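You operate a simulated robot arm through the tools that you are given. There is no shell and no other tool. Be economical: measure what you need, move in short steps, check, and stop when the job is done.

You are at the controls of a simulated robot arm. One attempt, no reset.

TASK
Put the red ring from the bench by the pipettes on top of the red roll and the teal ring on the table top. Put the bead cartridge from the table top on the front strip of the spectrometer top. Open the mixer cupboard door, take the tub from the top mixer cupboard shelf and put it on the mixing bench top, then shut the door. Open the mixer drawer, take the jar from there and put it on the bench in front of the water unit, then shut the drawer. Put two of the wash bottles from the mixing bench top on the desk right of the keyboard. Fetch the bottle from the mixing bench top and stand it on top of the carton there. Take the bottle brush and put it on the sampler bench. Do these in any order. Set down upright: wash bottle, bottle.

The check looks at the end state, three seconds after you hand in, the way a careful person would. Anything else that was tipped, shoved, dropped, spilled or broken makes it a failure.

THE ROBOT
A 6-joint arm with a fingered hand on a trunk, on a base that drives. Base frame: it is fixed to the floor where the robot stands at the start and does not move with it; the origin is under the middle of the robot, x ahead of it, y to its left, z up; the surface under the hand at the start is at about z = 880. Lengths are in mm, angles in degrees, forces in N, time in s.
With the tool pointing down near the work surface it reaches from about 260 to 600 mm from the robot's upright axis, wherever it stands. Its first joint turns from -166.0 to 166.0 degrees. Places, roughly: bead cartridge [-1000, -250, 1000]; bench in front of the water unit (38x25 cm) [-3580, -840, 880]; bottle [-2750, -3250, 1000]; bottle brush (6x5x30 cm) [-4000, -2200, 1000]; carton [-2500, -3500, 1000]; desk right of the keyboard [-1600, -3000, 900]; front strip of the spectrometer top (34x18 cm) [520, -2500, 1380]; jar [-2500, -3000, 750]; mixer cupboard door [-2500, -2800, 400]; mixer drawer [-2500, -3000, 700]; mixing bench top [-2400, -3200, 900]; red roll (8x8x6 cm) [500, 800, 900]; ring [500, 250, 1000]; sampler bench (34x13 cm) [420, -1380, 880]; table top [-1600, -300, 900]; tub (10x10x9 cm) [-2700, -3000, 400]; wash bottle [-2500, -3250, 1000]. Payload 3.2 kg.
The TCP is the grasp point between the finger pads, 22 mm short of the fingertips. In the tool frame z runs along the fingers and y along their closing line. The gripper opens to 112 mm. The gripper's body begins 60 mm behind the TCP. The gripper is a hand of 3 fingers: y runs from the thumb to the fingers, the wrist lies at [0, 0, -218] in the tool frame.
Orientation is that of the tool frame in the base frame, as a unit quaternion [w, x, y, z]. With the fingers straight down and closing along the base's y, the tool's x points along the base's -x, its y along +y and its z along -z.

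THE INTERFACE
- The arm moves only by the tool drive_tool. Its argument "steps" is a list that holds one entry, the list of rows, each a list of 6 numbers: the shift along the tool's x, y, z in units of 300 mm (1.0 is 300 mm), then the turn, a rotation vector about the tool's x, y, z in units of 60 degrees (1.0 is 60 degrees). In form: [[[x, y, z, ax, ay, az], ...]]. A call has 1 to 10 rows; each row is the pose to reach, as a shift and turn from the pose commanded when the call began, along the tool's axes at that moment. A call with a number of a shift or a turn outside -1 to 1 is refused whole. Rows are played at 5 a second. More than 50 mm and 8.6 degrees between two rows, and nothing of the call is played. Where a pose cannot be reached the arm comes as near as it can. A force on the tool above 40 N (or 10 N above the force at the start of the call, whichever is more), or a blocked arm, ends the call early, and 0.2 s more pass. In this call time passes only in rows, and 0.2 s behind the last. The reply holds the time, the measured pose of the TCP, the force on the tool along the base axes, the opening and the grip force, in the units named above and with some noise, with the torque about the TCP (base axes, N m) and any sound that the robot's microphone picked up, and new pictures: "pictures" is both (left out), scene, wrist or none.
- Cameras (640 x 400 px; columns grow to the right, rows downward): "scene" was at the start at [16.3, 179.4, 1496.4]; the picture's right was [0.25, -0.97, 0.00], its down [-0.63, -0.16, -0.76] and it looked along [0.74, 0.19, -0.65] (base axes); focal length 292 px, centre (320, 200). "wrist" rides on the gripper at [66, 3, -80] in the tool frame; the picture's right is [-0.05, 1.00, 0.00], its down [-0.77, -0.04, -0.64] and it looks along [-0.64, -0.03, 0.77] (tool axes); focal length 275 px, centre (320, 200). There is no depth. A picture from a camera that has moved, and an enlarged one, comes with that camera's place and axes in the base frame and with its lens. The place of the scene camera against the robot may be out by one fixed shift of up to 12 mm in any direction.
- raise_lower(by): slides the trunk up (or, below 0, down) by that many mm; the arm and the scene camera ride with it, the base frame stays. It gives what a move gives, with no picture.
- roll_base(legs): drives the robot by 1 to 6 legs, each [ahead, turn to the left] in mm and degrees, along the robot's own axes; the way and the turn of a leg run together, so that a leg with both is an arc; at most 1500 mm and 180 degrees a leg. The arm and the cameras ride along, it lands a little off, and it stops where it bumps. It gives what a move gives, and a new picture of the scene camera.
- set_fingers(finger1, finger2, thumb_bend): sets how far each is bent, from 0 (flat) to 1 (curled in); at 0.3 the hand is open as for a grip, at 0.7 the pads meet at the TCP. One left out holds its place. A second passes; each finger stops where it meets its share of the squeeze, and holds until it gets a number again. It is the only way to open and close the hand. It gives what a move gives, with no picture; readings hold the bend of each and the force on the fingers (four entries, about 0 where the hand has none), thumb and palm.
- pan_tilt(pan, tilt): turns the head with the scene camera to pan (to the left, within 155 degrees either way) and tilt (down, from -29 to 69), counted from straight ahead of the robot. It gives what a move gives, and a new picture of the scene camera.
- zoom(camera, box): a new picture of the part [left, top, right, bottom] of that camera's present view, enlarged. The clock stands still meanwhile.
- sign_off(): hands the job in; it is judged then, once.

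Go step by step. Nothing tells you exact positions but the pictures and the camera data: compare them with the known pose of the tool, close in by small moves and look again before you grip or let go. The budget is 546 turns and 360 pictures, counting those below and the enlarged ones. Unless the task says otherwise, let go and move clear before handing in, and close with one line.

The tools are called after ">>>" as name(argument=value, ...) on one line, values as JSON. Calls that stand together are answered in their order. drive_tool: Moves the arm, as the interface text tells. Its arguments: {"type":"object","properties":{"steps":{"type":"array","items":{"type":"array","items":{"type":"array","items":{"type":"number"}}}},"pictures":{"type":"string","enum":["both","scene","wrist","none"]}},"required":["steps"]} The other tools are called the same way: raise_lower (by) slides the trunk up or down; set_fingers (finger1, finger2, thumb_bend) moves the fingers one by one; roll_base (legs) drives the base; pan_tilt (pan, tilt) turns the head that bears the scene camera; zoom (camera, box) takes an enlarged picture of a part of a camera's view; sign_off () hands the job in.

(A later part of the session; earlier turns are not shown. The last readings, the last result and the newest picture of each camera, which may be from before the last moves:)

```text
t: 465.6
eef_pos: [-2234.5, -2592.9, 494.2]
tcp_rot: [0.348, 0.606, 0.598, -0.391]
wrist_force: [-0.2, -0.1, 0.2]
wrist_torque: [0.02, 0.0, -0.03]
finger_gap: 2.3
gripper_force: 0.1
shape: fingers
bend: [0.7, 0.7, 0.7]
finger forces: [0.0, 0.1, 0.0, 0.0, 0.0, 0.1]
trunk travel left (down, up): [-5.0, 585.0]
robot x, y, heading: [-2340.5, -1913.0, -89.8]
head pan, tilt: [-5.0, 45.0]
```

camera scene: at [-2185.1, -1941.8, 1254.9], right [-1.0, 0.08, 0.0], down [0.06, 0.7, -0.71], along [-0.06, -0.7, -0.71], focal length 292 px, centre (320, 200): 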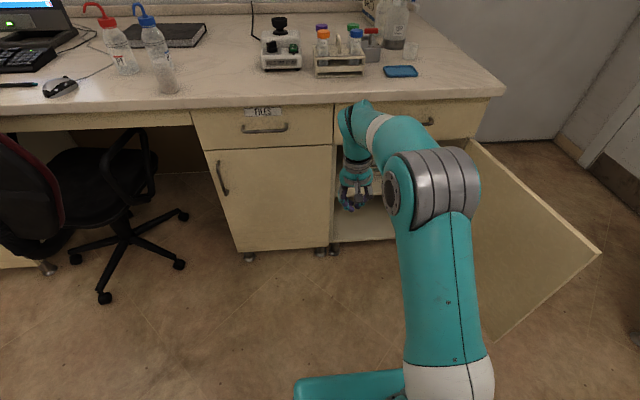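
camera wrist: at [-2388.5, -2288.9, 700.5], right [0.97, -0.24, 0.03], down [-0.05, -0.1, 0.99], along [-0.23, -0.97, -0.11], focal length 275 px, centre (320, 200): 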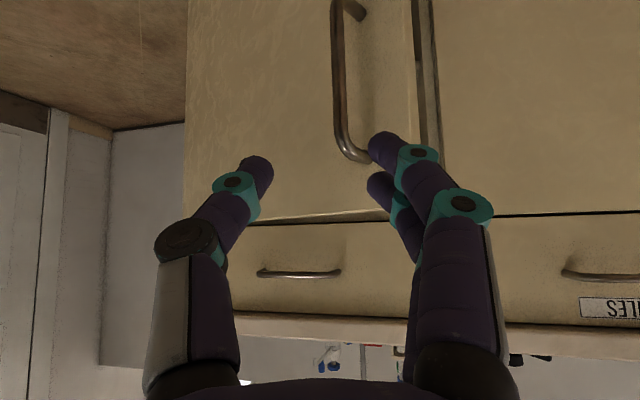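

No flags now: hand at 63° pitch. Re-centring it slightly, raising to grip height, opening, and driving to a pre-position in front of the cupboard (swinging away from the door).

>>> drive_tool(steps=[[[-0.05, -0.08, -0.02, 0, 0, 0], [-0.1, -0.16, -0.04, 0, 0, 0], [-0.13, -0.243, -0.06, 0, 0, 0]]], pictures="none")

>>> set_fingers(finger1=0.26, finger2=0.26, thumb_bend=0.26)

>>> roll_base(legs=[[0, 100.8], [-195, 0], [0, -108]])

>>> zoom(camera="wrist", box=[0, 0, 640, 400])

```text
t: 466.4
eef_pos: [-2306.5, -2594.0, 542.3]
tcp_rot: [0.348, 0.606, 0.598, -0.392]
wrist_force: [0.0, 0.0, 0.0]
wrist_torque: [-0.03, 0.02, -0.02]
finger_gap: 2.4
gripper_force: 0.0
shape: fingers
bend: [0.7, 0.7, 0.7]
finger forces: [0.0, 0.0, 0.1, 0.0, 0.1, 0.1]
trunk travel left (down, up): [-5.0, 585.0]
robot x, y, heading: [-2339.1, -1912.9, -89.8]
head pan, tilt: [-5.0, 45.0]
```

```text
t: 467.4
eef_pos: [-2306.7, -2594.3, 541.6]
tcp_rot: [0.349, 0.605, 0.598, -0.393]
wrist_force: [-0.6, -0.5, -0.4]
wrist_torque: [0.0, -0.01, 0.02]
finger_gap: 118.4
gripper_force: 0.1
shape: fingers
bend: [0.26, 0.26, 0.26]
finger forces: [0.1, 0.0, 0.1, 0.0, 0.0, 0.1]
trunk travel left (down, up): [-5.0, 585.0]
robot x, y, heading: [-2337.1, -1911.5, -89.6]
head pan, tilt: [-5.0, 45.0]
```

```text
t: 477.8
eef_pos: [-2581.0, -2627.5, 542.2]
tcp_rot: [0.324, 0.641, 0.56, -0.413]
wrist_force: [-0.6, 0.2, -0.7]
wrist_torque: [0.0, 0.01, 0.0]
finger_gap: 118.6
gripper_force: 0.1
shape: fingers
bend: [0.26, 0.26, 0.26]
finger forces: [0.0, 0.0, 0.0, 0.0, 0.0, 0.0]
trunk travel left (down, up): [-5.0, 585.0]
robot x, y, heading: [-2527.1, -1949.3, -96.9]
head pan, tilt: [-5.0, 45.0]
camera scene: at [-2379.1, -1996.5, 969.9], right [-0.98, 0.2, 0.0], down [0.14, 0.69, -0.71], along [-0.14, -0.69, -0.71], focal length 292 px, centre (320, 200)
```

scene: 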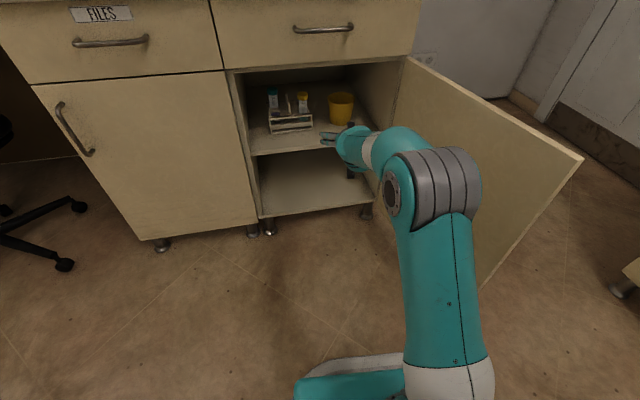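

```text
1.00 times, centred on (320, 200) of wrist (not enlarged: the box is as wide or as high as the picture)
camera zoom: at [-2562.6, -2527.1, 519.8], right [0.98, -0.18, -0.01], down [0.05, 0.22, 0.98], along [-0.18, -0.96, 0.22], focal length 275 px, centre (320, 200)
```

zoom: 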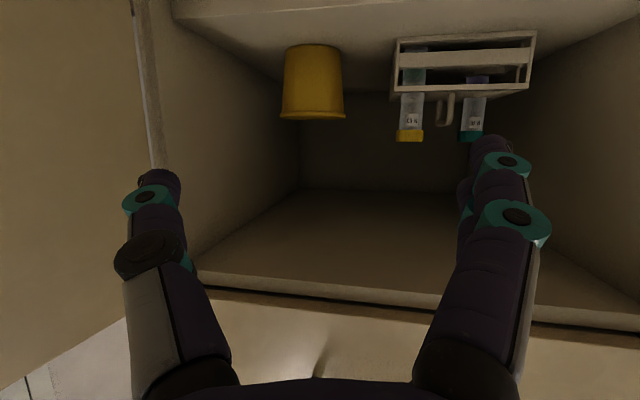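

Excellent view. Recomputing: the shelf is at z≈400 (set back to y≈−2815), and the tub is at about (−2645,−2940), rim z≈488. Lowering the hand to 460, shifting right 26 mm, and driving in partway.

>>> drive_tool(steps=[[[0.08, -0.03, 0.04, 0, 0, 0], [0.16, -0.06, 0.08, 0, 0, 0], [0.244, -0.088, 0.123, 0, 0, 0]]], pictures="none")

>>> roll_base(legs=[[200, 0]])

>>> zoom(camera="wrist", box=[0, 0, 640, 400])

```text
t: 478.6
eef_pos: [-2602.3, -2629.2, 467.0]
tcp_rot: [0.321, 0.643, 0.559, -0.413]
wrist_force: [0.3, 0.8, 1.1]
wrist_torque: [0.01, 0.0, 0.0]
finger_gap: 118.5
gripper_force: 0.0
shape: fingers
bend: [0.26, 0.26, 0.26]
finger forces: [0.0, 0.0, 0.1, 0.0, 0.1, 0.0]
out of reach, approached as far as the arm can: row 3
trunk travel left (down, up): [-5.0, 585.0]
robot x, y, heading: [-2529.2, -1947.4, -96.9]
head pan, tilt: [-5.0, 45.0]
```

```text
t: 480.1
eef_pos: [-2626.4, -2824.9, 466.5]
tcp_rot: [0.319, 0.644, 0.558, -0.414]
wrist_force: [-0.4, 0.0, -0.4]
wrist_torque: [0.0, 0.02, -0.04]
finger_gap: 118.2
gripper_force: 0.1
shape: fingers
bend: [0.26, 0.26, 0.26]
finger forces: [0.0, 0.0, 0.1, 0.1, 0.0, 0.0]
trunk travel left (down, up): [-5.0, 585.0]
robot x, y, heading: [-2551.9, -2145.1, -96.6]
head pan, tilt: [-5.0, 45.0]
camera scene: at [-2402.5, -2192.8, 969.9], right [-0.98, 0.2, 0.0], down [0.14, 0.69, -0.71], along [-0.14, -0.69, -0.71], focal length 292 px, centre (320, 200)
```

scene: 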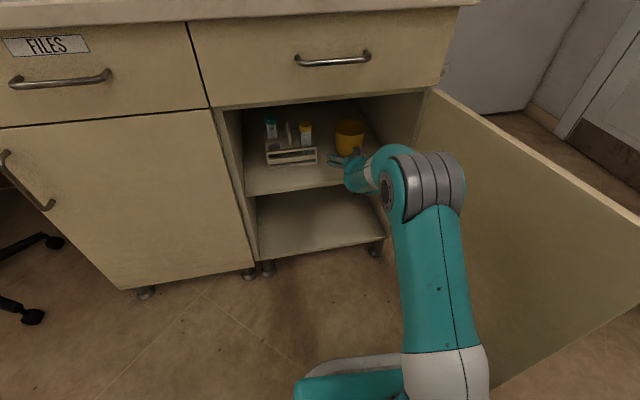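

```text
1.00 times, centred on (320, 200) of wrist (not enlarged: the box is as wide or as high as the picture)
camera zoom: at [-2607.6, -2723.8, 444.6], right [0.98, -0.19, -0.01], down [0.05, 0.21, 0.98], along [-0.19, -0.96, 0.22], focal length 275 px, centre (320, 200)
```

zoom: 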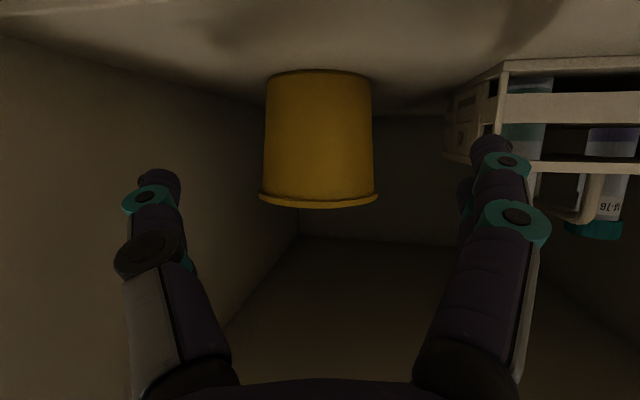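

Well aligned: the tub is 92 mm ahead. Driving in the remaining distance with a slight right turn.

>>> roll_base(legs=[[90, -0.7]])

>>> zoom(camera="wrist", box=[0, 0, 640, 400])

```text
t: 481.2
eef_pos: [-2647.5, -2913.7, 465.9]
tcp_rot: [0.318, 0.647, 0.555, -0.416]
wrist_force: [0.0, 0.6, 0.1]
wrist_torque: [0.01, -0.04, -0.01]
finger_gap: 118.5
gripper_force: 0.0
shape: fingers
bend: [0.26, 0.26, 0.26]
finger forces: [0.0, 0.1, 0.0, 0.2, 0.0, 0.0]
trunk travel left (down, up): [-5.0, 585.0]
robot x, y, heading: [-2560.8, -2234.6, -97.7]
head pan, tilt: [-5.0, 45.0]
camera scene: at [-2414.5, -2285.0, 969.9], right [-0.98, 0.22, 0.0], down [0.15, 0.69, -0.71], along [-0.15, -0.69, -0.71], focal length 292 px, centre (320, 200)
```

scene: 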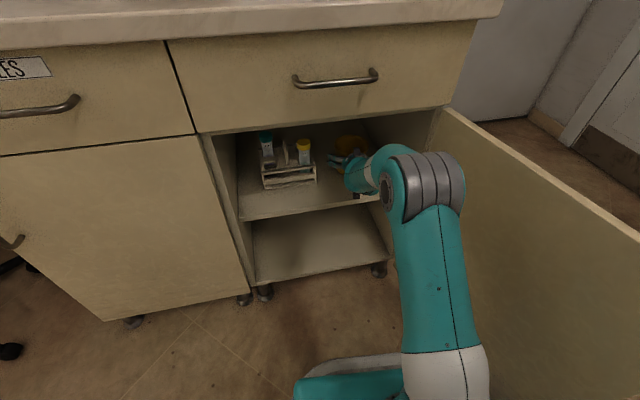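

```text
1.00 times, centred on (320, 200) of wrist (not enlarged: the box is as wide or as high as the picture)
camera zoom: at [-2626.6, -2813.2, 444.6], right [0.98, -0.2, -0.01], down [0.05, 0.21, 0.98], along [-0.2, -0.96, 0.22], focal length 275 px, centre (320, 200)
```

zoom: 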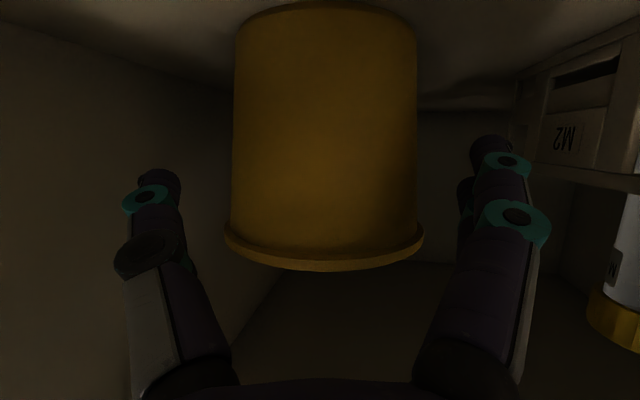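

Nicely centred; tub axis ~12 mm beyond the TCP. Nudging in and closing.

>>> roll_base(legs=[[11, 0]])

>>> set_fingers(finger1=0.5, finger2=0.5, thumb_bend=0.5)

>>> zoom(camera="wrist", box=[0, 0, 640, 400])

```text
t: 482.0
eef_pos: [-2647.9, -2924.3, 466.6]
tcp_rot: [0.318, 0.647, 0.555, -0.416]
wrist_force: [-1.2, 0.0, -0.1]
wrist_torque: [0.04, 0.0, 0.02]
finger_gap: 118.3
gripper_force: 0.1
shape: fingers
bend: [0.26, 0.26, 0.26]
finger forces: [0.1, 0.0, 0.0, 0.0, 0.1, 0.0]
trunk travel left (down, up): [-5.0, 585.0]
robot x, y, heading: [-2566.6, -2242.8, -97.6]
head pan, tilt: [-5.0, 45.0]
camera scene: at [-2415.9, -2295.8, 969.9], right [-0.98, 0.22, 0.0], down [0.15, 0.69, -0.71], along [-0.15, -0.69, -0.71], focal length 292 px, centre (320, 200)
```

scene: 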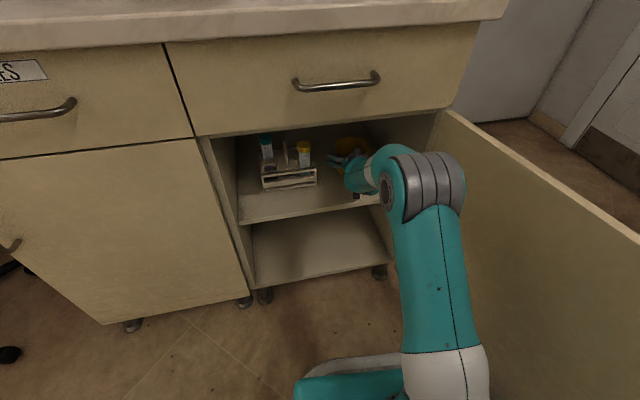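

```text
t: 483.0
eef_pos: [-2647.7, -2924.7, 466.3]
tcp_rot: [0.317, 0.647, 0.554, -0.416]
wrist_force: [-0.7, 0.1, -0.5]
wrist_torque: [0.01, 0.01, -0.03]
finger_gap: 79.2
gripper_force: 10.3
shape: fingers
bend: [0.43, 0.41, 0.45]
finger forces: [4.0, 5.8, 0.1, 0.0, 9.8, 0.0]
trunk travel left (down, up): [-5.0, 585.0]
robot x, y, heading: [-2565.0, -2247.1, -97.8]
head pan, tilt: [-5.0, 45.0]
```

```text
1.00 times, centred on (320, 200) of wrist (not enlarged: the box is as wide or as high as the picture)
camera zoom: at [-2627.9, -2824.0, 444.6], right [0.98, -0.2, -0.01], down [0.05, 0.21, 0.98], along [-0.2, -0.96, 0.22], focal length 275 px, centre (320, 200)
```

zoom: 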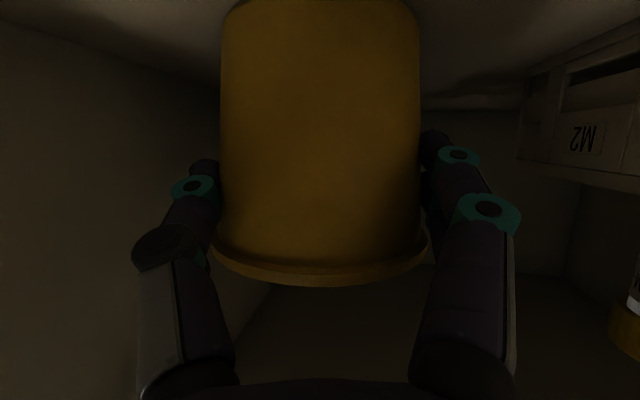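

Good contact on both sides (10 N). Squeezing a bit more and lifting 30 mm.

>>> set_fingers(finger1=0.62, finger2=0.62, thumb_bend=0.62)

>>> drive_tool(steps=[[[-0.015, 0, -0.008, 0, 0, 0], [-0.04, 0, -0.02, 0, 0, 0], [-0.09, 0, -0.045, 0, 0, 0]]], pictures="wrist")

```text
t: 484.0
eef_pos: [-2647.5, -2924.1, 466.2]
tcp_rot: [0.317, 0.647, 0.555, -0.415]
wrist_force: [-0.9, 0.5, 0.3]
wrist_torque: [0.03, 0.01, -0.03]
finger_gap: 77.9
gripper_force: 18.6
shape: fingers
bend: [0.42, 0.4, 0.5]
finger forces: [8.6, 9.7, 0.1, 0.0, 18.4, 0.0]
trunk travel left (down, up): [-5.0, 585.0]
robot x, y, heading: [-2563.2, -2248.2, -97.6]
head pan, tilt: [-5.0, 45.0]
```

```text
t: 484.8
eef_pos: [-2645.8, -2925.1, 497.5]
tcp_rot: [0.316, 0.648, 0.554, -0.416]
wrist_force: [-0.1, 0.0, -0.9]
wrist_torque: [0.04, 0.02, 0.01]
finger_gap: 77.6
gripper_force: 18.6
shape: fingers
bend: [0.42, 0.4, 0.5]
finger forces: [8.5, 9.8, 0.1, 0.0, 18.3, 0.0]
trunk travel left (down, up): [-5.0, 585.0]
robot x, y, heading: [-2566.4, -2247.5, -97.7]
head pan, tilt: [-5.0, 45.0]
camera wrist: at [-2625.9, -2825.5, 475.4], right [0.98, -0.2, -0.01], down [0.05, 0.21, 0.98], along [-0.2, -0.96, 0.22], focal length 275 px, centre (320, 200)
```

wrist: 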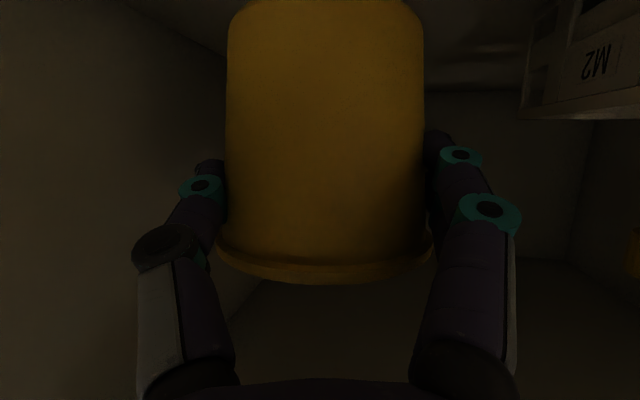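

The tub is held. Backing straight out, raising the trunk by 485 mm, and moving over the free right part of the bench top.

>>> roll_base(legs=[[-300, 0]])

>>> raise_lower(by=485)

>>> roll_base(legs=[[0, -3], [265, 0]])

>>> zoom(camera="wrist", box=[0, 0, 640, 400])

```text
t: 486.9
eef_pos: [-2608.3, -2623.0, 497.9]
tcp_rot: [0.317, 0.648, 0.553, -0.417]
wrist_force: [-1.0, 0.3, -0.8]
wrist_torque: [0.0, -0.01, 0.01]
finger_gap: 77.7
gripper_force: 17.6
shape: fingers
bend: [0.42, 0.4, 0.5]
finger forces: [8.3, 9.8, 0.0, 0.0, 18.2, 0.0]
trunk travel left (down, up): [-5.0, 585.0]
robot x, y, heading: [-2524.1, -1944.4, -97.8]
head pan, tilt: [-5.0, 45.0]
camera scene: at [-2375.1, -1994.2, 969.9], right [-0.97, 0.22, 0.0], down [0.16, 0.69, -0.71], along [-0.16, -0.69, -0.71], focal length 292 px, centre (320, 200)
```

scene: 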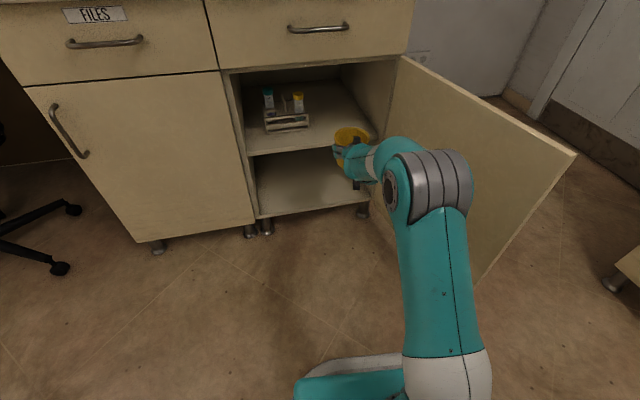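

```text
refused: 485 is not a number from -400 to 400
```

```text
t: 489.2
eef_pos: [-2693.1, -2881.3, 497.1]
tcp_rot: [0.306, 0.662, 0.537, -0.424]
wrist_force: [-0.2, 0.5, -1.1]
wrist_torque: [-0.01, 0.01, 0.0]
finger_gap: 77.7
gripper_force: 18.3
shape: fingers
bend: [0.42, 0.4, 0.5]
finger forces: [8.3, 9.6, 0.0, 0.0, 18.1, 0.0]
trunk travel left (down, up): [-5.0, 585.0]
robot x, y, heading: [-2572.6, -2208.2, -100.7]
head pan, tilt: [-5.0, 45.0]
camera scene: at [-2428.0, -2265.5, 969.9], right [-0.96, 0.27, 0.0], down [0.19, 0.68, -0.71], along [-0.19, -0.68, -0.71], focal length 292 px, centre (320, 200)
```

scene: 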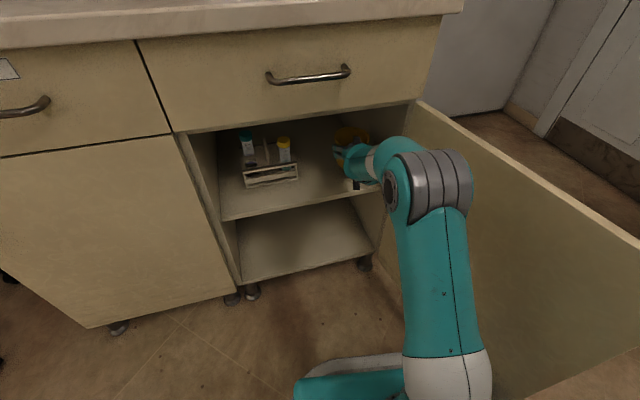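

```text
1.00 times, centred on (320, 200) of wrist (not enlarged: the box is as wide or as high as the picture)
camera zoom: at [-2668.0, -2782.3, 475.6], right [0.97, -0.26, -0.01], down [0.06, 0.21, 0.98], along [-0.25, -0.94, 0.22], focal length 275 px, centre (320, 200)
```

zoom: 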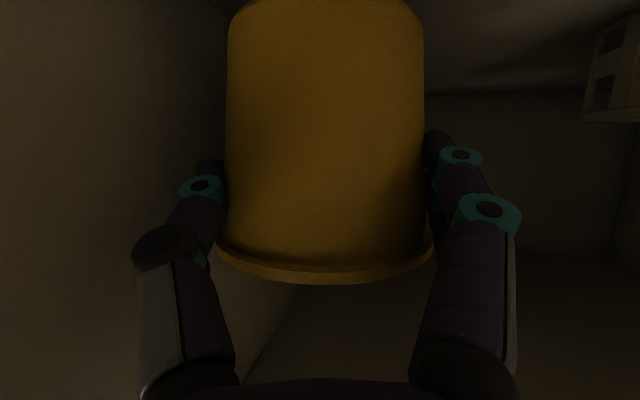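

The trunk command was refused (max 400 per call) and I drove back into the cupboard, luckily without contact. Backing straight out.

>>> roll_base(legs=[[-270, 0]])

```text
t: 491.1
eef_pos: [-2643.0, -2615.7, 498.8]
tcp_rot: [0.306, 0.662, 0.537, -0.424]
wrist_force: [0.2, 0.3, -1.3]
wrist_torque: [-0.05, 0.0, 0.03]
finger_gap: 77.3
gripper_force: 17.5
shape: fingers
bend: [0.42, 0.4, 0.5]
finger forces: [8.3, 9.7, 0.1, 0.0, 18.2, 0.0]
trunk travel left (down, up): [-5.0, 585.0]
robot x, y, heading: [-2523.2, -1943.2, -100.8]
head pan, tilt: [-5.0, 45.0]
camera scene: at [-2377.2, -1999.4, 969.9], right [-0.96, 0.27, 0.0], down [0.19, 0.68, -0.71], along [-0.19, -0.68, -0.71], focal length 292 px, centre (320, 200)
```

scene: 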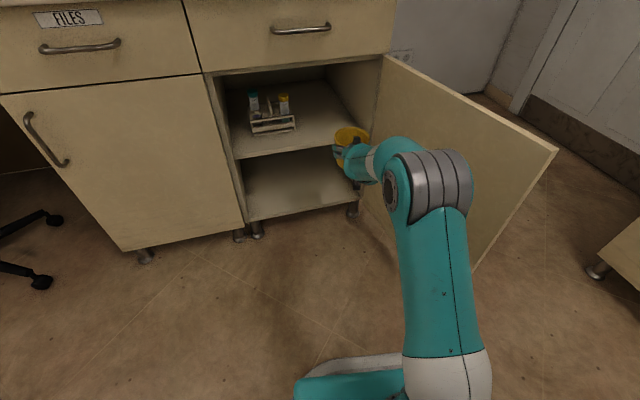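

Clear of the cupboard. Raising the trunk in two steps.

>>> raise_lower(by=400)

>>> raise_lower(by=90)

```text
t: 494.9
eef_pos: [-2643.6, -2615.5, 897.3]
tcp_rot: [0.306, 0.662, 0.536, -0.425]
wrist_force: [-0.4, -0.8, -1.8]
wrist_torque: [0.02, 0.02, 0.0]
finger_gap: 77.5
gripper_force: 18.3
shape: fingers
bend: [0.42, 0.4, 0.5]
finger forces: [8.2, 9.8, 0.1, 0.0, 18.2, 0.0]
trunk travel left (down, up): [-405.0, 185.0]
robot x, y, heading: [-2522.3, -1942.1, -100.9]
head pan, tilt: [-5.0, 45.0]
```

```text
t: 496.2
eef_pos: [-2643.8, -2614.1, 988.2]
tcp_rot: [0.306, 0.662, 0.536, -0.425]
wrist_force: [0.4, -0.4, -0.4]
wrist_torque: [0.0, -0.01, 0.01]
finger_gap: 77.5
gripper_force: 18.1
shape: fingers
bend: [0.42, 0.4, 0.5]
finger forces: [8.2, 9.6, 0.1, 0.1, 18.2, 0.0]
trunk travel left (down, up): [-495.0, 95.0]
robot x, y, heading: [-2524.0, -1941.0, -100.9]
head pan, tilt: [-5.0, 45.0]
```

>>> roll_base(legs=[[268, 0]])

>>> zoom(camera="wrist", box=[0, 0, 640, 400])

```text
t: 498.1
eef_pos: [-2693.4, -2875.0, 987.5]
tcp_rot: [0.306, 0.662, 0.537, -0.424]
wrist_force: [0.0, -0.6, -0.9]
wrist_torque: [0.02, 0.0, -0.04]
finger_gap: 77.6
gripper_force: 18.1
shape: fingers
bend: [0.42, 0.4, 0.5]
finger forces: [8.3, 9.7, 0.1, 0.0, 18.3, 0.0]
trunk travel left (down, up): [-495.0, 95.0]
robot x, y, heading: [-2574.5, -2201.3, -100.6]
head pan, tilt: [-5.0, 45.0]
camera scene: at [-2426.5, -2258.1, 1459.9], right [-0.96, 0.27, 0.0], down [0.19, 0.68, -0.71], along [-0.19, -0.68, -0.71], focal length 292 px, centre (320, 200)
```

scene: 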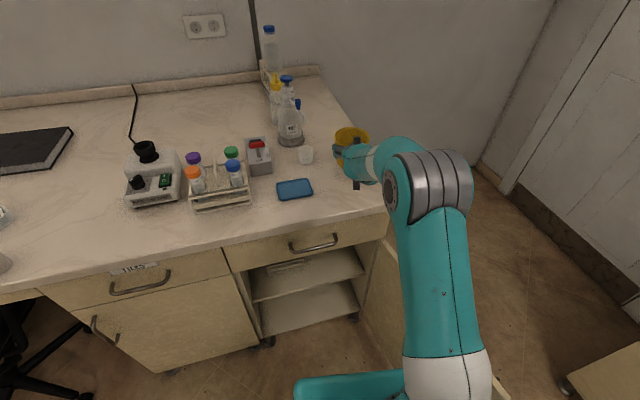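

```text
1.00 times, centred on (320, 200) of wrist (not enlarged: the box is as wide or as high as the picture)
camera zoom: at [-2666.0, -2774.9, 965.3], right [0.97, -0.26, -0.01], down [0.06, 0.21, 0.98], along [-0.25, -0.94, 0.22], focal length 275 px, centre (320, 200)
```

zoom: 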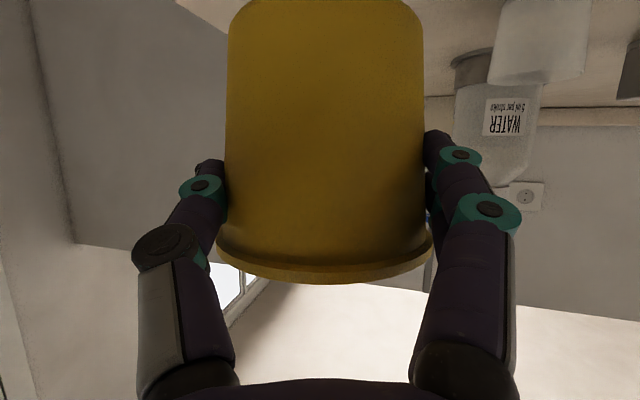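

Over a free area of the bench. Lowering to contact.

>>> drive_tool(steps=[[[0.05, 0, 0.025, 0, 0, 0], [0.09, 0, 0.046, 0, 0, 0], [0.105, 0, 0.053, 0, 0, 0], [0.115, 0, 0.058, 0, 0, 0], [0.123, 0, 0.062, 0, 0, 0], [0.131, 0, 0.067, 0, 0, 0], [0.139, 0, 0.071, 0, 0, 0], [0.147, 0, 0.075, 0, 0, 0]]], pictures="none")

```text
t: 499.9
eef_pos: [-2693.2, -2874.3, 942.3]
tcp_rot: [0.304, 0.663, 0.535, -0.427]
wrist_force: [-3.3, -0.5, 18.8]
wrist_torque: [-0.28, 0.02, 0.01]
finger_gap: 77.1
gripper_force: 15.6
shape: fingers
bend: [0.43, 0.4, 0.5]
finger forces: [7.0, 7.3, 0.0, 0.1, 16.4, 0.0]
trunk travel left (down, up): [-495.0, 95.0]
robot x, y, heading: [-2570.6, -2197.1, -101.1]
head pan, tilt: [-5.0, 45.0]
```

Contact with the bench. Easing up 1.5 mm and releasing.

>>> drive_tool(steps=[[[-0.005, 0, -0.0025, 0, 0, 0]]], pictures="none")

>>> set_fingers(finger1=0.34, finger2=0.34, thumb_bend=0.42)

>>> set_fingers(finger1=0.26, finger2=0.26, thumb_bend=0.26)

>>> roll_base(legs=[[-240, 0]])

```text
t: 500.3
eef_pos: [-2693.6, -2872.9, 942.1]
tcp_rot: [0.302, 0.664, 0.536, -0.425]
wrist_force: [-1.7, -3.5, 16.1]
wrist_torque: [-0.27, 0.03, 0.06]
finger_gap: 76.2
gripper_force: 14.1
shape: fingers
bend: [0.43, 0.4, 0.51]
finger forces: [6.6, 7.2, 0.0, 0.0, 15.1, 0.1]
trunk travel left (down, up): [-495.0, 95.0]
robot x, y, heading: [-2573.4, -2198.0, -100.6]
head pan, tilt: [-5.0, 45.0]
```

```text
t: 501.3
eef_pos: [-2692.1, -2873.5, 940.5]
tcp_rot: [0.302, 0.664, 0.536, -0.425]
wrist_force: [0.1, 0.2, 0.3]
wrist_torque: [-0.01, -0.05, 0.01]
finger_gap: 88.6
gripper_force: 0.5
shape: fingers
bend: [0.34, 0.34, 0.42]
finger forces: [0.0, 0.3, 0.1, 0.0, 0.0, 0.0]
trunk travel left (down, up): [-495.0, 95.0]
robot x, y, heading: [-2572.0, -2198.9, -100.8]
head pan, tilt: [-5.0, 45.0]
```

```text
t: 502.3
eef_pos: [-2693.2, -2874.2, 941.3]
tcp_rot: [0.303, 0.664, 0.536, -0.425]
wrist_force: [0.2, 1.0, 0.3]
wrist_torque: [-0.02, -0.02, 0.05]
finger_gap: 118.4
gripper_force: 0.0
shape: fingers
bend: [0.26, 0.26, 0.26]
finger forces: [0.1, 0.1, 0.0, 0.1, 0.0, 0.1]
trunk travel left (down, up): [-495.0, 95.0]
robot x, y, heading: [-2575.1, -2199.8, -100.7]
head pan, tilt: [-5.0, 45.0]
```

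```text
t: 504.0
eef_pos: [-2651.7, -2641.7, 940.8]
tcp_rot: [0.3, 0.666, 0.533, -0.426]
wrist_force: [-0.4, 0.4, -0.3]
wrist_torque: [0.03, -0.03, -0.02]
finger_gap: 118.3
gripper_force: 0.1
shape: fingers
bend: [0.26, 0.26, 0.26]
finger forces: [0.0, 0.0, 0.0, 0.0, 0.0, 0.0]
trunk travel left (down, up): [-495.0, 95.0]
robot x, y, heading: [-2529.2, -1967.8, -100.9]
head pan, tilt: [-5.0, 45.0]
camera scene: at [-2382.0, -2026.4, 1459.9], right [-0.96, 0.28, 0.0], down [0.2, 0.68, -0.71], along [-0.2, -0.68, -0.71], focal length 292 px, centre (320, 200)
```

scene: 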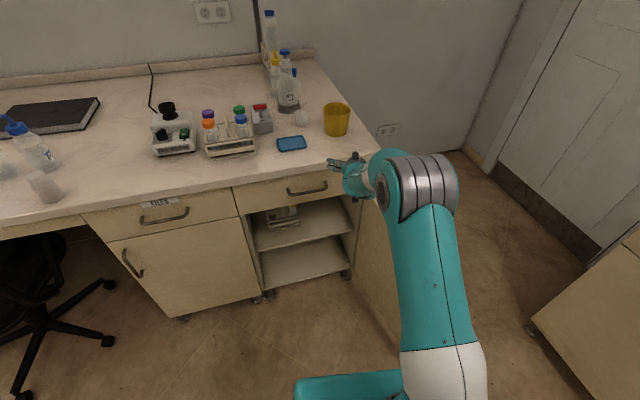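

The tub stands on the bench. Now to shut the door: un-pitching the hand and closing the fist for use as a peg behind the door's outer face.

>>> drive_tool(steps=[[[0, 0, -0.1, 0, 0.14, 0], [0, 0, -0.2, 0, 0.28, 0], [0, 0, -0.3, 0, 0.42, 0], [0, 0, -0.4, 0, 0.56, 0], [0, 0, -0.45, 0, 0.7, 0], [0, 0, -0.5, 0, 0.84, 0], [0, 0, -0.5, 0, 0.98, 0]]], pictures="none")

>>> set_fingers(finger1=0.7, finger2=0.7, thumb_bend=0.7)

```text
t: 505.6
eef_pos: [-2614.9, -2514.8, 1011.2]
tcp_rot: [-0.001, 0.789, 0.613, -0.043]
wrist_force: [0.2, -0.4, 0.5]
wrist_torque: [0.0, 0.0, 0.01]
finger_gap: 118.4
gripper_force: 0.0
shape: fingers
bend: [0.26, 0.26, 0.26]
finger forces: [0.0, 0.0, 0.0, 0.0, 0.0, 0.0]
out of reach, approached as far as the arm can: row 2, 3
trunk travel left (down, up): [-495.0, 95.0]
robot x, y, heading: [-2527.3, -1968.5, -101.0]
head pan, tilt: [-5.0, 45.0]
```

```text
t: 506.6
eef_pos: [-2614.8, -2514.1, 1009.4]
tcp_rot: [0.0, 0.789, 0.613, -0.044]
wrist_force: [0.0, -0.2, -0.2]
wrist_torque: [0.0, 0.02, -0.04]
finger_gap: 2.8
gripper_force: 0.1
shape: fingers
bend: [0.7, 0.7, 0.7]
finger forces: [0.0, 0.0, 0.1, 0.0, 0.1, 0.1]
trunk travel left (down, up): [-495.0, 95.0]
robot x, y, heading: [-2530.6, -1965.2, -101.2]
head pan, tilt: [-5.0, 45.0]
```

>>> drive_tool(steps=[[[0.03, -0.123, 0.06, 0, 0, 0], [0.06, -0.246, 0.12, 0, 0, 0], [0.09, -0.37, 0.18, 0, 0, 0], [0.115, -0.49, 0.24, 0, 0, 0], [0.14, -0.615, 0.3, 0, 0, 0], [0.17, -0.74, 0.36, 0, 0, 0], [0.2, -0.86, 0.42, 0, 0, 0], [0.228, -0.985, 0.48, 0, 0, 0]]], pictures="scene")

```text
t: 508.4
eef_pos: [-2894.2, -2382.6, 874.5]
tcp_rot: [0.0, 0.789, 0.613, -0.044]
wrist_force: [-0.2, -0.4, -0.3]
wrist_torque: [-0.01, -0.02, 0.05]
finger_gap: 2.6
gripper_force: 0.0
shape: fingers
bend: [0.7, 0.7, 0.7]
finger forces: [0.0, 0.1, 0.1, 0.0, 0.1, 0.0]
trunk travel left (down, up): [-495.0, 95.0]
robot x, y, heading: [-2528.9, -1965.5, -100.8]
head pan, tilt: [-5.0, 45.0]
camera scene: at [-2382.7, -2026.9, 1460.0], right [-0.96, 0.28, 0.0], down [0.2, 0.68, -0.71], along [-0.2, -0.68, -0.71], focal length 292 px, centre (320, 200)
```

scene: 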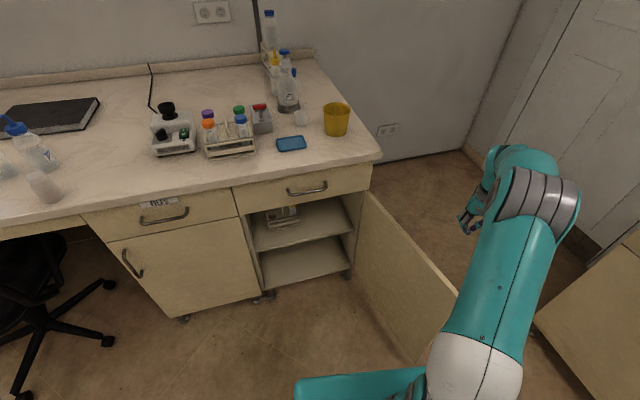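

The peg is right of the door. Lowering behind it and sweeping the door toward closed.

>>> drive_tool(steps=[[[0, 0, 0.16, 0, 0, 0], [0, 0, 0.32, 0, 0, 0], [0, 0, 0.48, 0, 0, 0], [0, 0, 0.6, 0, 0, 0], [0, 0, 0.69, 0, 0, 0]]], pictures="none")

>>> drive_tool(steps=[[[0.05, 0.12, 0, 0, 0, 0], [0.1, 0.235, 0, 0, 0, 0], [0.153, 0.348, 0, 0, 0, 0], [0.18, 0.457, 0, 0, 0, 0], [0.202, 0.566, 0, 0, 0, 0], [0.21, 0.68, 0, 0, 0, 0], [0.214, 0.79, 0, 0, 0, 0]]], pictures="scene")

```text
t: 509.6
eef_pos: [-2907.2, -2394.4, 670.6]
tcp_rot: [0.0, 0.789, 0.613, -0.044]
wrist_force: [-0.5, -0.4, 0.0]
wrist_torque: [0.0, 0.01, 0.01]
finger_gap: 2.7
gripper_force: 0.1
shape: fingers
bend: [0.7, 0.7, 0.7]
finger forces: [0.0, 0.0, 0.1, 0.0, 0.0, 0.1]
trunk travel left (down, up): [-495.0, 95.0]
robot x, y, heading: [-2528.5, -1970.9, -101.0]
head pan, tilt: [-5.0, 45.0]
```

```text
t: 511.2
eef_pos: [-2664.3, -2388.9, 651.7]
tcp_rot: [0.001, 0.789, 0.613, -0.044]
wrist_force: [1.3, 0.7, 0.2]
wrist_torque: [0.01, 0.02, 0.03]
finger_gap: 2.3
gripper_force: 0.0
shape: fingers
bend: [0.7, 0.7, 0.7]
finger forces: [0.0, 0.0, 0.0, 0.0, 0.0, 0.1]
trunk travel left (down, up): [-495.0, 95.0]
robot x, y, heading: [-2528.3, -1965.7, -101.0]
head pan, tilt: [-5.0, 45.0]
camera scene: at [-2381.9, -2026.9, 1459.9], right [-0.96, 0.28, 0.0], down [0.19, 0.68, -0.71], along [-0.2, -0.68, -0.71], focal length 292 px, centre (320, 200)
```

scene: 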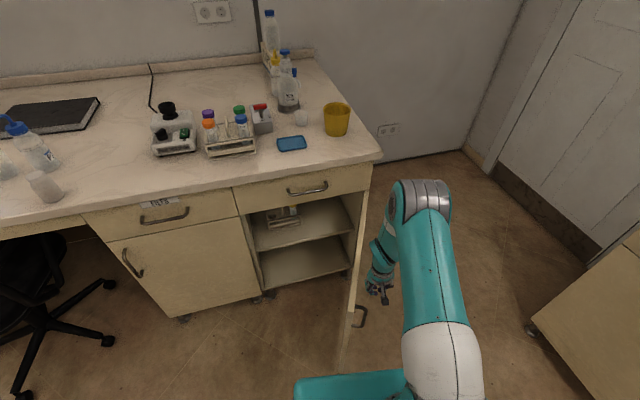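

>>> drive_tool(steps=[[[-0.01, 0.115, -0.03, 0, 0, 0], [-0.027, 0.23, -0.03, 0, 0, 0], [-0.08, 0.34, -0.03, 0, 0, 0], [-0.11, 0.45, -0.03, 0, 0, 0], [-0.139, 0.547, -0.03, 0, 0, 0], [-0.2, 0.64, -0.03, 0, 0, 0], [-0.265, 0.735, -0.03, 0, 0, 0], [-0.33, 0.823, -0.03, 0, 0, 0]]], pictures="scene")

```text
t: 513.0
eef_pos: [-2449.4, -2548.4, 655.4]
tcp_rot: [0.0, 0.788, 0.614, -0.044]
wrist_force: [0.6, -0.6, 0.6]
wrist_torque: [0.0, 0.01, 0.01]
finger_gap: 2.7
gripper_force: 0.1
shape: fingers
bend: [0.7, 0.7, 0.7]
finger forces: [0.0, 0.0, 0.0, 0.1, 0.0, 0.0]
trunk travel left (down, up): [-495.0, 95.0]
robot x, y, heading: [-2526.6, -1969.6, -100.9]
head pan, tilt: [-5.0, 45.0]
camera scene: at [-2382.0, -2027.0, 1459.9], right [-0.96, 0.28, 0.0], down [0.2, 0.68, -0.71], along [-0.2, -0.68, -0.71], focal length 292 px, centre (320, 200)
```

scene: 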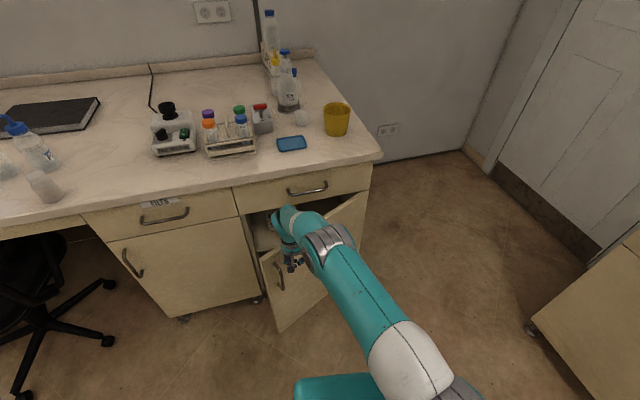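

Door at about 30°. Pushing it further with the base, staying clear of the bench edge.

>>> roll_base(legs=[[105, 0]])

```text
t: 514.2
eef_pos: [-2471.8, -2650.8, 654.3]
tcp_rot: [0.001, 0.789, 0.612, -0.045]
wrist_force: [0.1, 0.1, 0.3]
wrist_torque: [0.0, -0.02, 0.03]
finger_gap: 2.7
gripper_force: 0.1
shape: fingers
bend: [0.7, 0.7, 0.7]
finger forces: [0.0, 0.0, 0.0, 0.1, 0.1, 0.0]
trunk travel left (down, up): [-495.0, 95.0]
robot x, y, heading: [-2547.3, -2069.4, -101.1]
head pan, tilt: [-5.0, 45.0]
camera scene: at [-2402.4, -2130.6, 1459.9], right [-0.96, 0.28, 0.0], down [0.2, 0.68, -0.71], along [-0.2, -0.68, -0.71], focal length 292 px, centre (320, 200)
```

scene: 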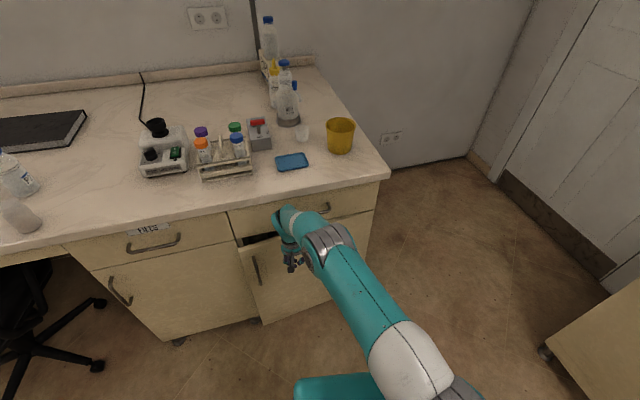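

Almost shut. For the final push I'll back off, lower the trunk 200 mm and pitch the fist 45°.

>>> roll_base(legs=[[-110, 0]])

>>> raise_lower(by=-200)

>>> drive_tool(steps=[[[0, 0, -0.1, 0, -0.1, 0], [0, 0.03, -0.2, 0, -0.2, 0], [0, 0.06, -0.3, 0, -0.3, 0], [0, 0.1, -0.4, 0, -0.4, 0], [0, 0.13, -0.45, 0, -0.5, 0], [0, 0.15, -0.5, 0, -0.6, 0], [0, 0.15, -0.5, 0, -0.72, 0]]], pictures="wrist")

```text
t: 515.4
eef_pos: [-2450.3, -2544.4, 655.6]
tcp_rot: [0.0, 0.79, 0.612, -0.044]
wrist_force: [-0.3, 0.0, -0.5]
wrist_torque: [-0.01, -0.03, 0.01]
finger_gap: 2.4
gripper_force: 0.1
shape: fingers
bend: [0.7, 0.7, 0.7]
finger forces: [0.1, 0.1, 0.0, 0.1, 0.0, 0.0]
trunk travel left (down, up): [-495.0, 95.0]
robot x, y, heading: [-2530.0, -1963.2, -101.0]
head pan, tilt: [-5.0, 45.0]
camera scene: at [-2381.2, -2022.4, 1459.9], right [-0.96, 0.28, 0.0], down [0.2, 0.68, -0.71], along [-0.2, -0.68, -0.71], focal length 292 px, centre (320, 200)
```

scene: 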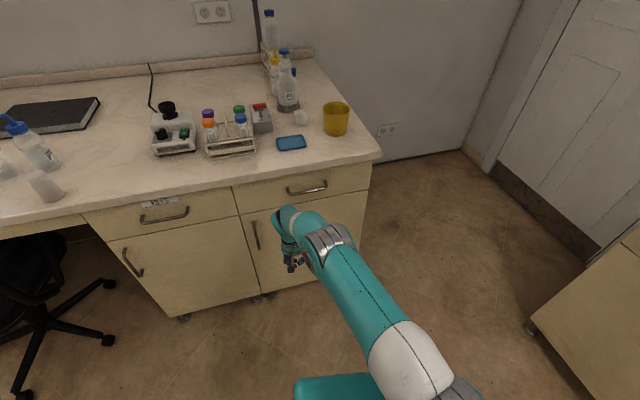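

```text
t: 517.6
eef_pos: [-2450.9, -2544.0, 455.5]
tcp_rot: [0.0, 0.79, 0.612, -0.043]
wrist_force: [0.5, 0.2, -1.3]
wrist_torque: [0.02, 0.02, 0.02]
finger_gap: 2.2
gripper_force: 0.1
shape: fingers
bend: [0.7, 0.7, 0.7]
finger forces: [0.0, 0.1, 0.0, 0.0, 0.0, 0.0]
trunk travel left (down, up): [-295.0, 295.0]
robot x, y, heading: [-2530.4, -1963.2, -101.1]
head pan, tilt: [-5.0, 45.0]
```

```text
t: 519.2
eef_pos: [-2394.0, -2547.9, 602.5]
tcp_rot: [0.225, 0.717, 0.57, -0.331]
wrist_force: [0.3, 0.2, -0.9]
wrist_torque: [-0.01, -0.02, 0.0]
finger_gap: 2.5
gripper_force: 0.1
shape: fingers
bend: [0.7, 0.7, 0.7]
finger forces: [0.1, 0.1, 0.1, 0.0, 0.0, 0.1]
trunk travel left (down, up): [-295.0, 295.0]
robot x, y, heading: [-2527.9, -1960.2, -100.9]
head pan, tilt: [-5.0, 45.0]
camera wrist: at [-2365.6, -2446.7, 609.6], right [0.96, -0.28, -0.02], down [0.0, -0.06, 1.0], along [-0.28, -0.96, -0.06], focal length 275 px, centre (320, 200)
```

wrist: 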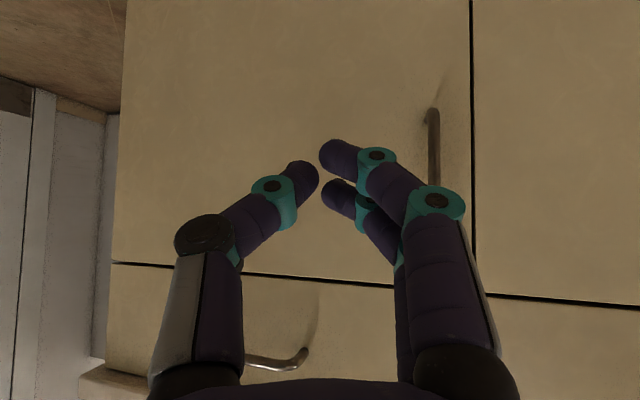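

The door appears to have swung shut on its own momentum. Checking closely.

>>> zoom(camera="wrist", box=[360, 0, 600, 300])

>>> pan_tilt(pan=20, tilt=40)

```text
1.33 times, centred on (480, 150) of wrist
camera zoom: at [-2365.6, -2446.7, 609.6], right [0.96, -0.28, -0.02], down [0.0, -0.06, 1.0], along [-0.28, -0.96, -0.06], focal length 367 px, centre (107, 267)
```

zoom: 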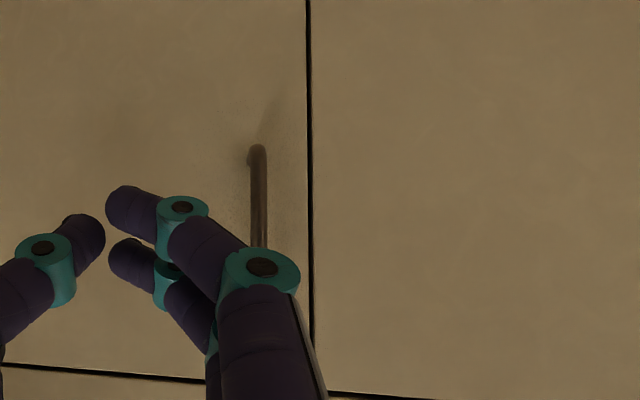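

```text
t: 520.0
eef_pos: [-2394.1, -2547.6, 603.3]
tcp_rot: [0.225, 0.718, 0.57, -0.331]
wrist_force: [-0.1, 0.5, 0.4]
wrist_torque: [0.02, 0.01, 0.02]
finger_gap: 3.0
gripper_force: 0.0
shape: fingers
bend: [0.7, 0.7, 0.7]
finger forces: [0.0, 0.1, 0.1, 0.0, 0.0, 0.0]
trunk travel left (down, up): [-295.0, 295.0]
robot x, y, heading: [-2528.6, -1963.5, -101.0]
head pan, tilt: [20.0, 40.0]
camera scene: at [-2345.6, -2028.8, 1267.1], right [-0.99, -0.15, 0.0], down [-0.1, 0.64, -0.77], along [0.12, -0.76, -0.64], focal length 292 px, centre (320, 200)
```

scene: 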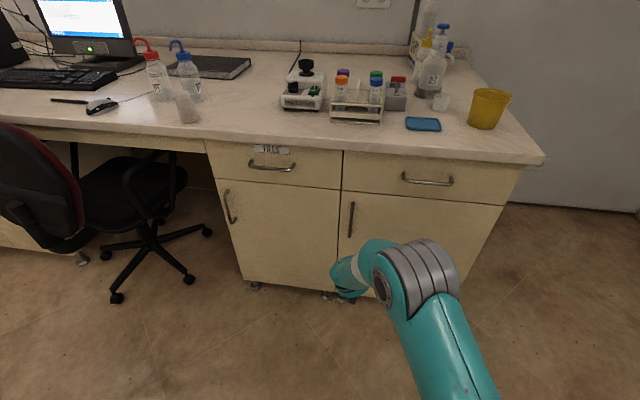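

Looks flush. For certainty I'll give it a gentle force-guarded press.

>>> roll_base(legs=[[165, 0]])

>>> drive_tool(steps=[[[-0.012, 0, 0.014, 0, 0, 0], [-0.024, 0, 0.028, 0, 0, 0], [-0.036, 0, 0.042, 0, 0, 0], [-0.048, 0, 0.056, 0, 0, 0], [-0.06, 0, 0.07, 0, 0, 0], [-0.072, 0, 0.084, 0, 0, 0], [-0.084, 0, 0.098, 0, 0, 0]]], pictures="none")

```text
t: 521.5
eef_pos: [-2427.1, -2711.0, 603.0]
tcp_rot: [0.225, 0.718, 0.569, -0.332]
wrist_force: [0.5, -0.3, 0.6]
wrist_torque: [0.01, 0.0, -0.02]
finger_gap: 2.4
gripper_force: 0.0
shape: fingers
bend: [0.7, 0.7, 0.7]
finger forces: [0.0, 0.1, 0.0, 0.0, 0.0, 0.0]
trunk travel left (down, up): [-295.0, 295.0]
robot x, y, heading: [-2560.9, -2126.7, -101.2]
head pan, tilt: [20.0, 40.0]
camera scene: at [-2377.5, -2191.2, 1267.1], right [-0.99, -0.15, 0.0], down [-0.1, 0.64, -0.77], along [0.12, -0.76, -0.64], focal length 292 px, centre (320, 200)
```

scene: 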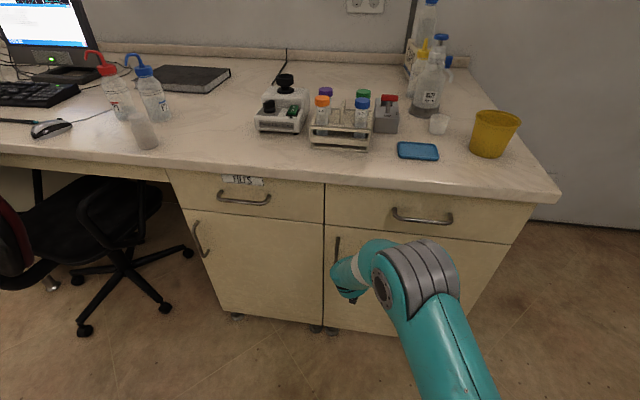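

```text
t: 523.1
eef_pos: [-2434.9, -2745.4, 599.8]
tcp_rot: [0.224, 0.716, 0.572, -0.331]
wrist_force: [6.8, 22.6, -3.4]
wrist_torque: [0.13, -0.04, 0.13]
finger_gap: 2.5
gripper_force: 12.8
shape: fingers
bend: [0.7, 0.74, 0.7]
finger forces: [0.0, 23.6, 0.0, 0.0, 0.0, 0.1]
trunk travel left (down, up): [-295.0, 295.0]
robot x, y, heading: [-2559.0, -2128.1, -101.1]
head pan, tilt: [20.0, 40.0]
```

The door is firmly shut. Now the bottle brush: backing off, raising the trunk, and driving to the open floor at the end of the sink bench, facing the cup diagonally.

>>> roll_base(legs=[[-140, 0]])

>>> raise_lower(by=295)

>>> drive_tool(steps=[[[-0.1, 0, -0.1, 0, 0, 0], [-0.2, 0, -0.2, 0, 0, 0], [-0.3, 0, -0.3, 0, 0, 0], [-0.4, 0, -0.4, 0, 0, 0]]], pictures="none")

```text
t: 524.4
eef_pos: [-2408.8, -2612.4, 600.3]
tcp_rot: [0.226, 0.718, 0.569, -0.331]
wrist_force: [-1.1, -0.1, -0.7]
wrist_torque: [0.04, -0.04, 0.02]
finger_gap: 2.4
gripper_force: 0.1
shape: fingers
bend: [0.7, 0.7, 0.7]
finger forces: [0.1, 0.0, 0.1, 0.0, 0.0, 0.0]
trunk travel left (down, up): [-295.0, 295.0]
robot x, y, heading: [-2536.7, -1989.4, -100.9]
head pan, tilt: [20.0, 40.0]
camera scene: at [-2350.7, -2055.0, 1267.1], right [-0.99, -0.16, 0.0], down [-0.1, 0.64, -0.77], along [0.12, -0.76, -0.64], focal length 292 px, centre (320, 200)
```

scene: 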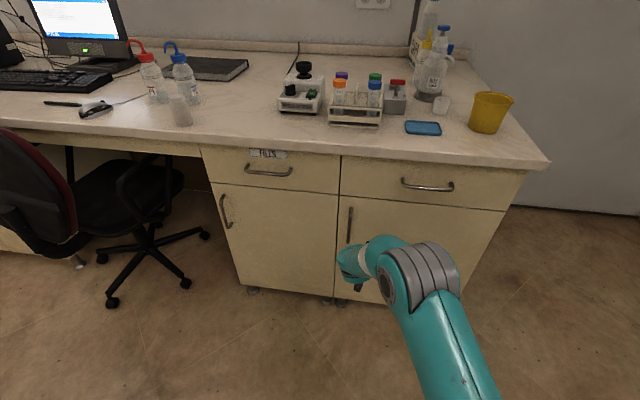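

```text
t: 527.4
eef_pos: [-2408.4, -2611.7, 896.5]
tcp_rot: [0.225, 0.718, 0.57, -0.331]
wrist_force: [-0.2, -0.2, 0.0]
wrist_torque: [-0.03, 0.05, 0.02]
finger_gap: 2.3
gripper_force: 0.0
shape: fingers
bend: [0.7, 0.7, 0.7]
finger forces: [0.0, 0.0, 0.0, 0.0, 0.1, 0.1]
trunk travel left (down, up): [-590.0, 0.0]
robot x, y, heading: [-2532.8, -1989.8, -101.0]
head pan, tilt: [20.0, 40.0]
```

```text
t: 528.4
eef_pos: [-2397.9, -2607.6, 1070.0]
tcp_rot: [0.225, 0.717, 0.57, -0.332]
wrist_force: [0.2, -0.8, 0.0]
wrist_torque: [0.0, 0.02, 0.0]
finger_gap: 2.2
gripper_force: 0.1
shape: fingers
bend: [0.7, 0.7, 0.7]
finger forces: [0.0, 0.1, 0.0, 0.0, 0.0, 0.0]
trunk travel left (down, up): [-590.0, 0.0]
robot x, y, heading: [-2533.3, -1989.9, -101.0]
head pan, tilt: [20.0, 40.0]
```

>>> roll_base(legs=[[0, 140.4], [-800, 0], [0, -5.4], [-390, 0], [0, 101]])

>>> pan_tilt(pan=5, tilt=35)

```text
t: 545.2
eef_pos: [-4074.9, -2434.3, 1068.5]
tcp_rot: [-0.194, 0.832, -0.384, -0.35]
wrist_force: [6.8, 2.1, -1.0]
wrist_torque: [-0.03, 0.11, 0.09]
finger_gap: 2.3
gripper_force: 3.2
shape: fingers
bend: [0.7, 0.7, 0.7]
finger forces: [0.1, 6.9, 0.0, 0.0, 0.0, 0.0]
trunk travel left (down, up): [-590.0, 0.0]
robot x, y, heading: [-3496.8, -2690.4, 132.6]
head pan, tilt: [20.0, 40.0]
camera scene: at [-3660.2, -2816.7, 1562.3], right [0.46, 0.89, 0.0], down [0.57, -0.3, -0.77], along [-0.68, 0.35, -0.64], focal length 292 px, centre (320, 200)
```

scene: 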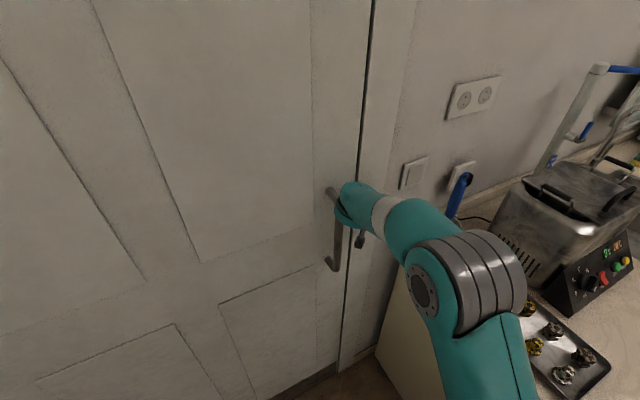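

```text
t: 546.0
eef_pos: [-4074.0, -2433.5, 1068.6]
tcp_rot: [-0.195, 0.831, -0.385, -0.35]
wrist_force: [6.6, 1.5, 2.0]
wrist_torque: [-0.02, 0.14, 0.08]
finger_gap: 2.1
gripper_force: 3.4
shape: fingers
bend: [0.7, 0.7, 0.7]
finger forces: [0.0, 6.1, 0.0, 0.0, 0.0, 0.0]
trunk travel left (down, up): [-590.0, 0.0]
robot x, y, heading: [-3498.4, -2694.4, 132.4]
head pan, tilt: [5.0, 35.0]
camera scene: at [-3649.8, -2796.6, 1569.8], right [0.68, 0.74, 0.0], down [0.42, -0.39, -0.82], along [-0.6, 0.55, -0.57], focal length 292 px, centre (320, 200)
```

scene: 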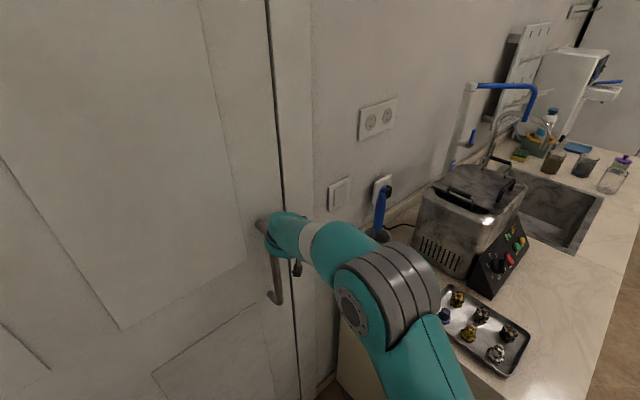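

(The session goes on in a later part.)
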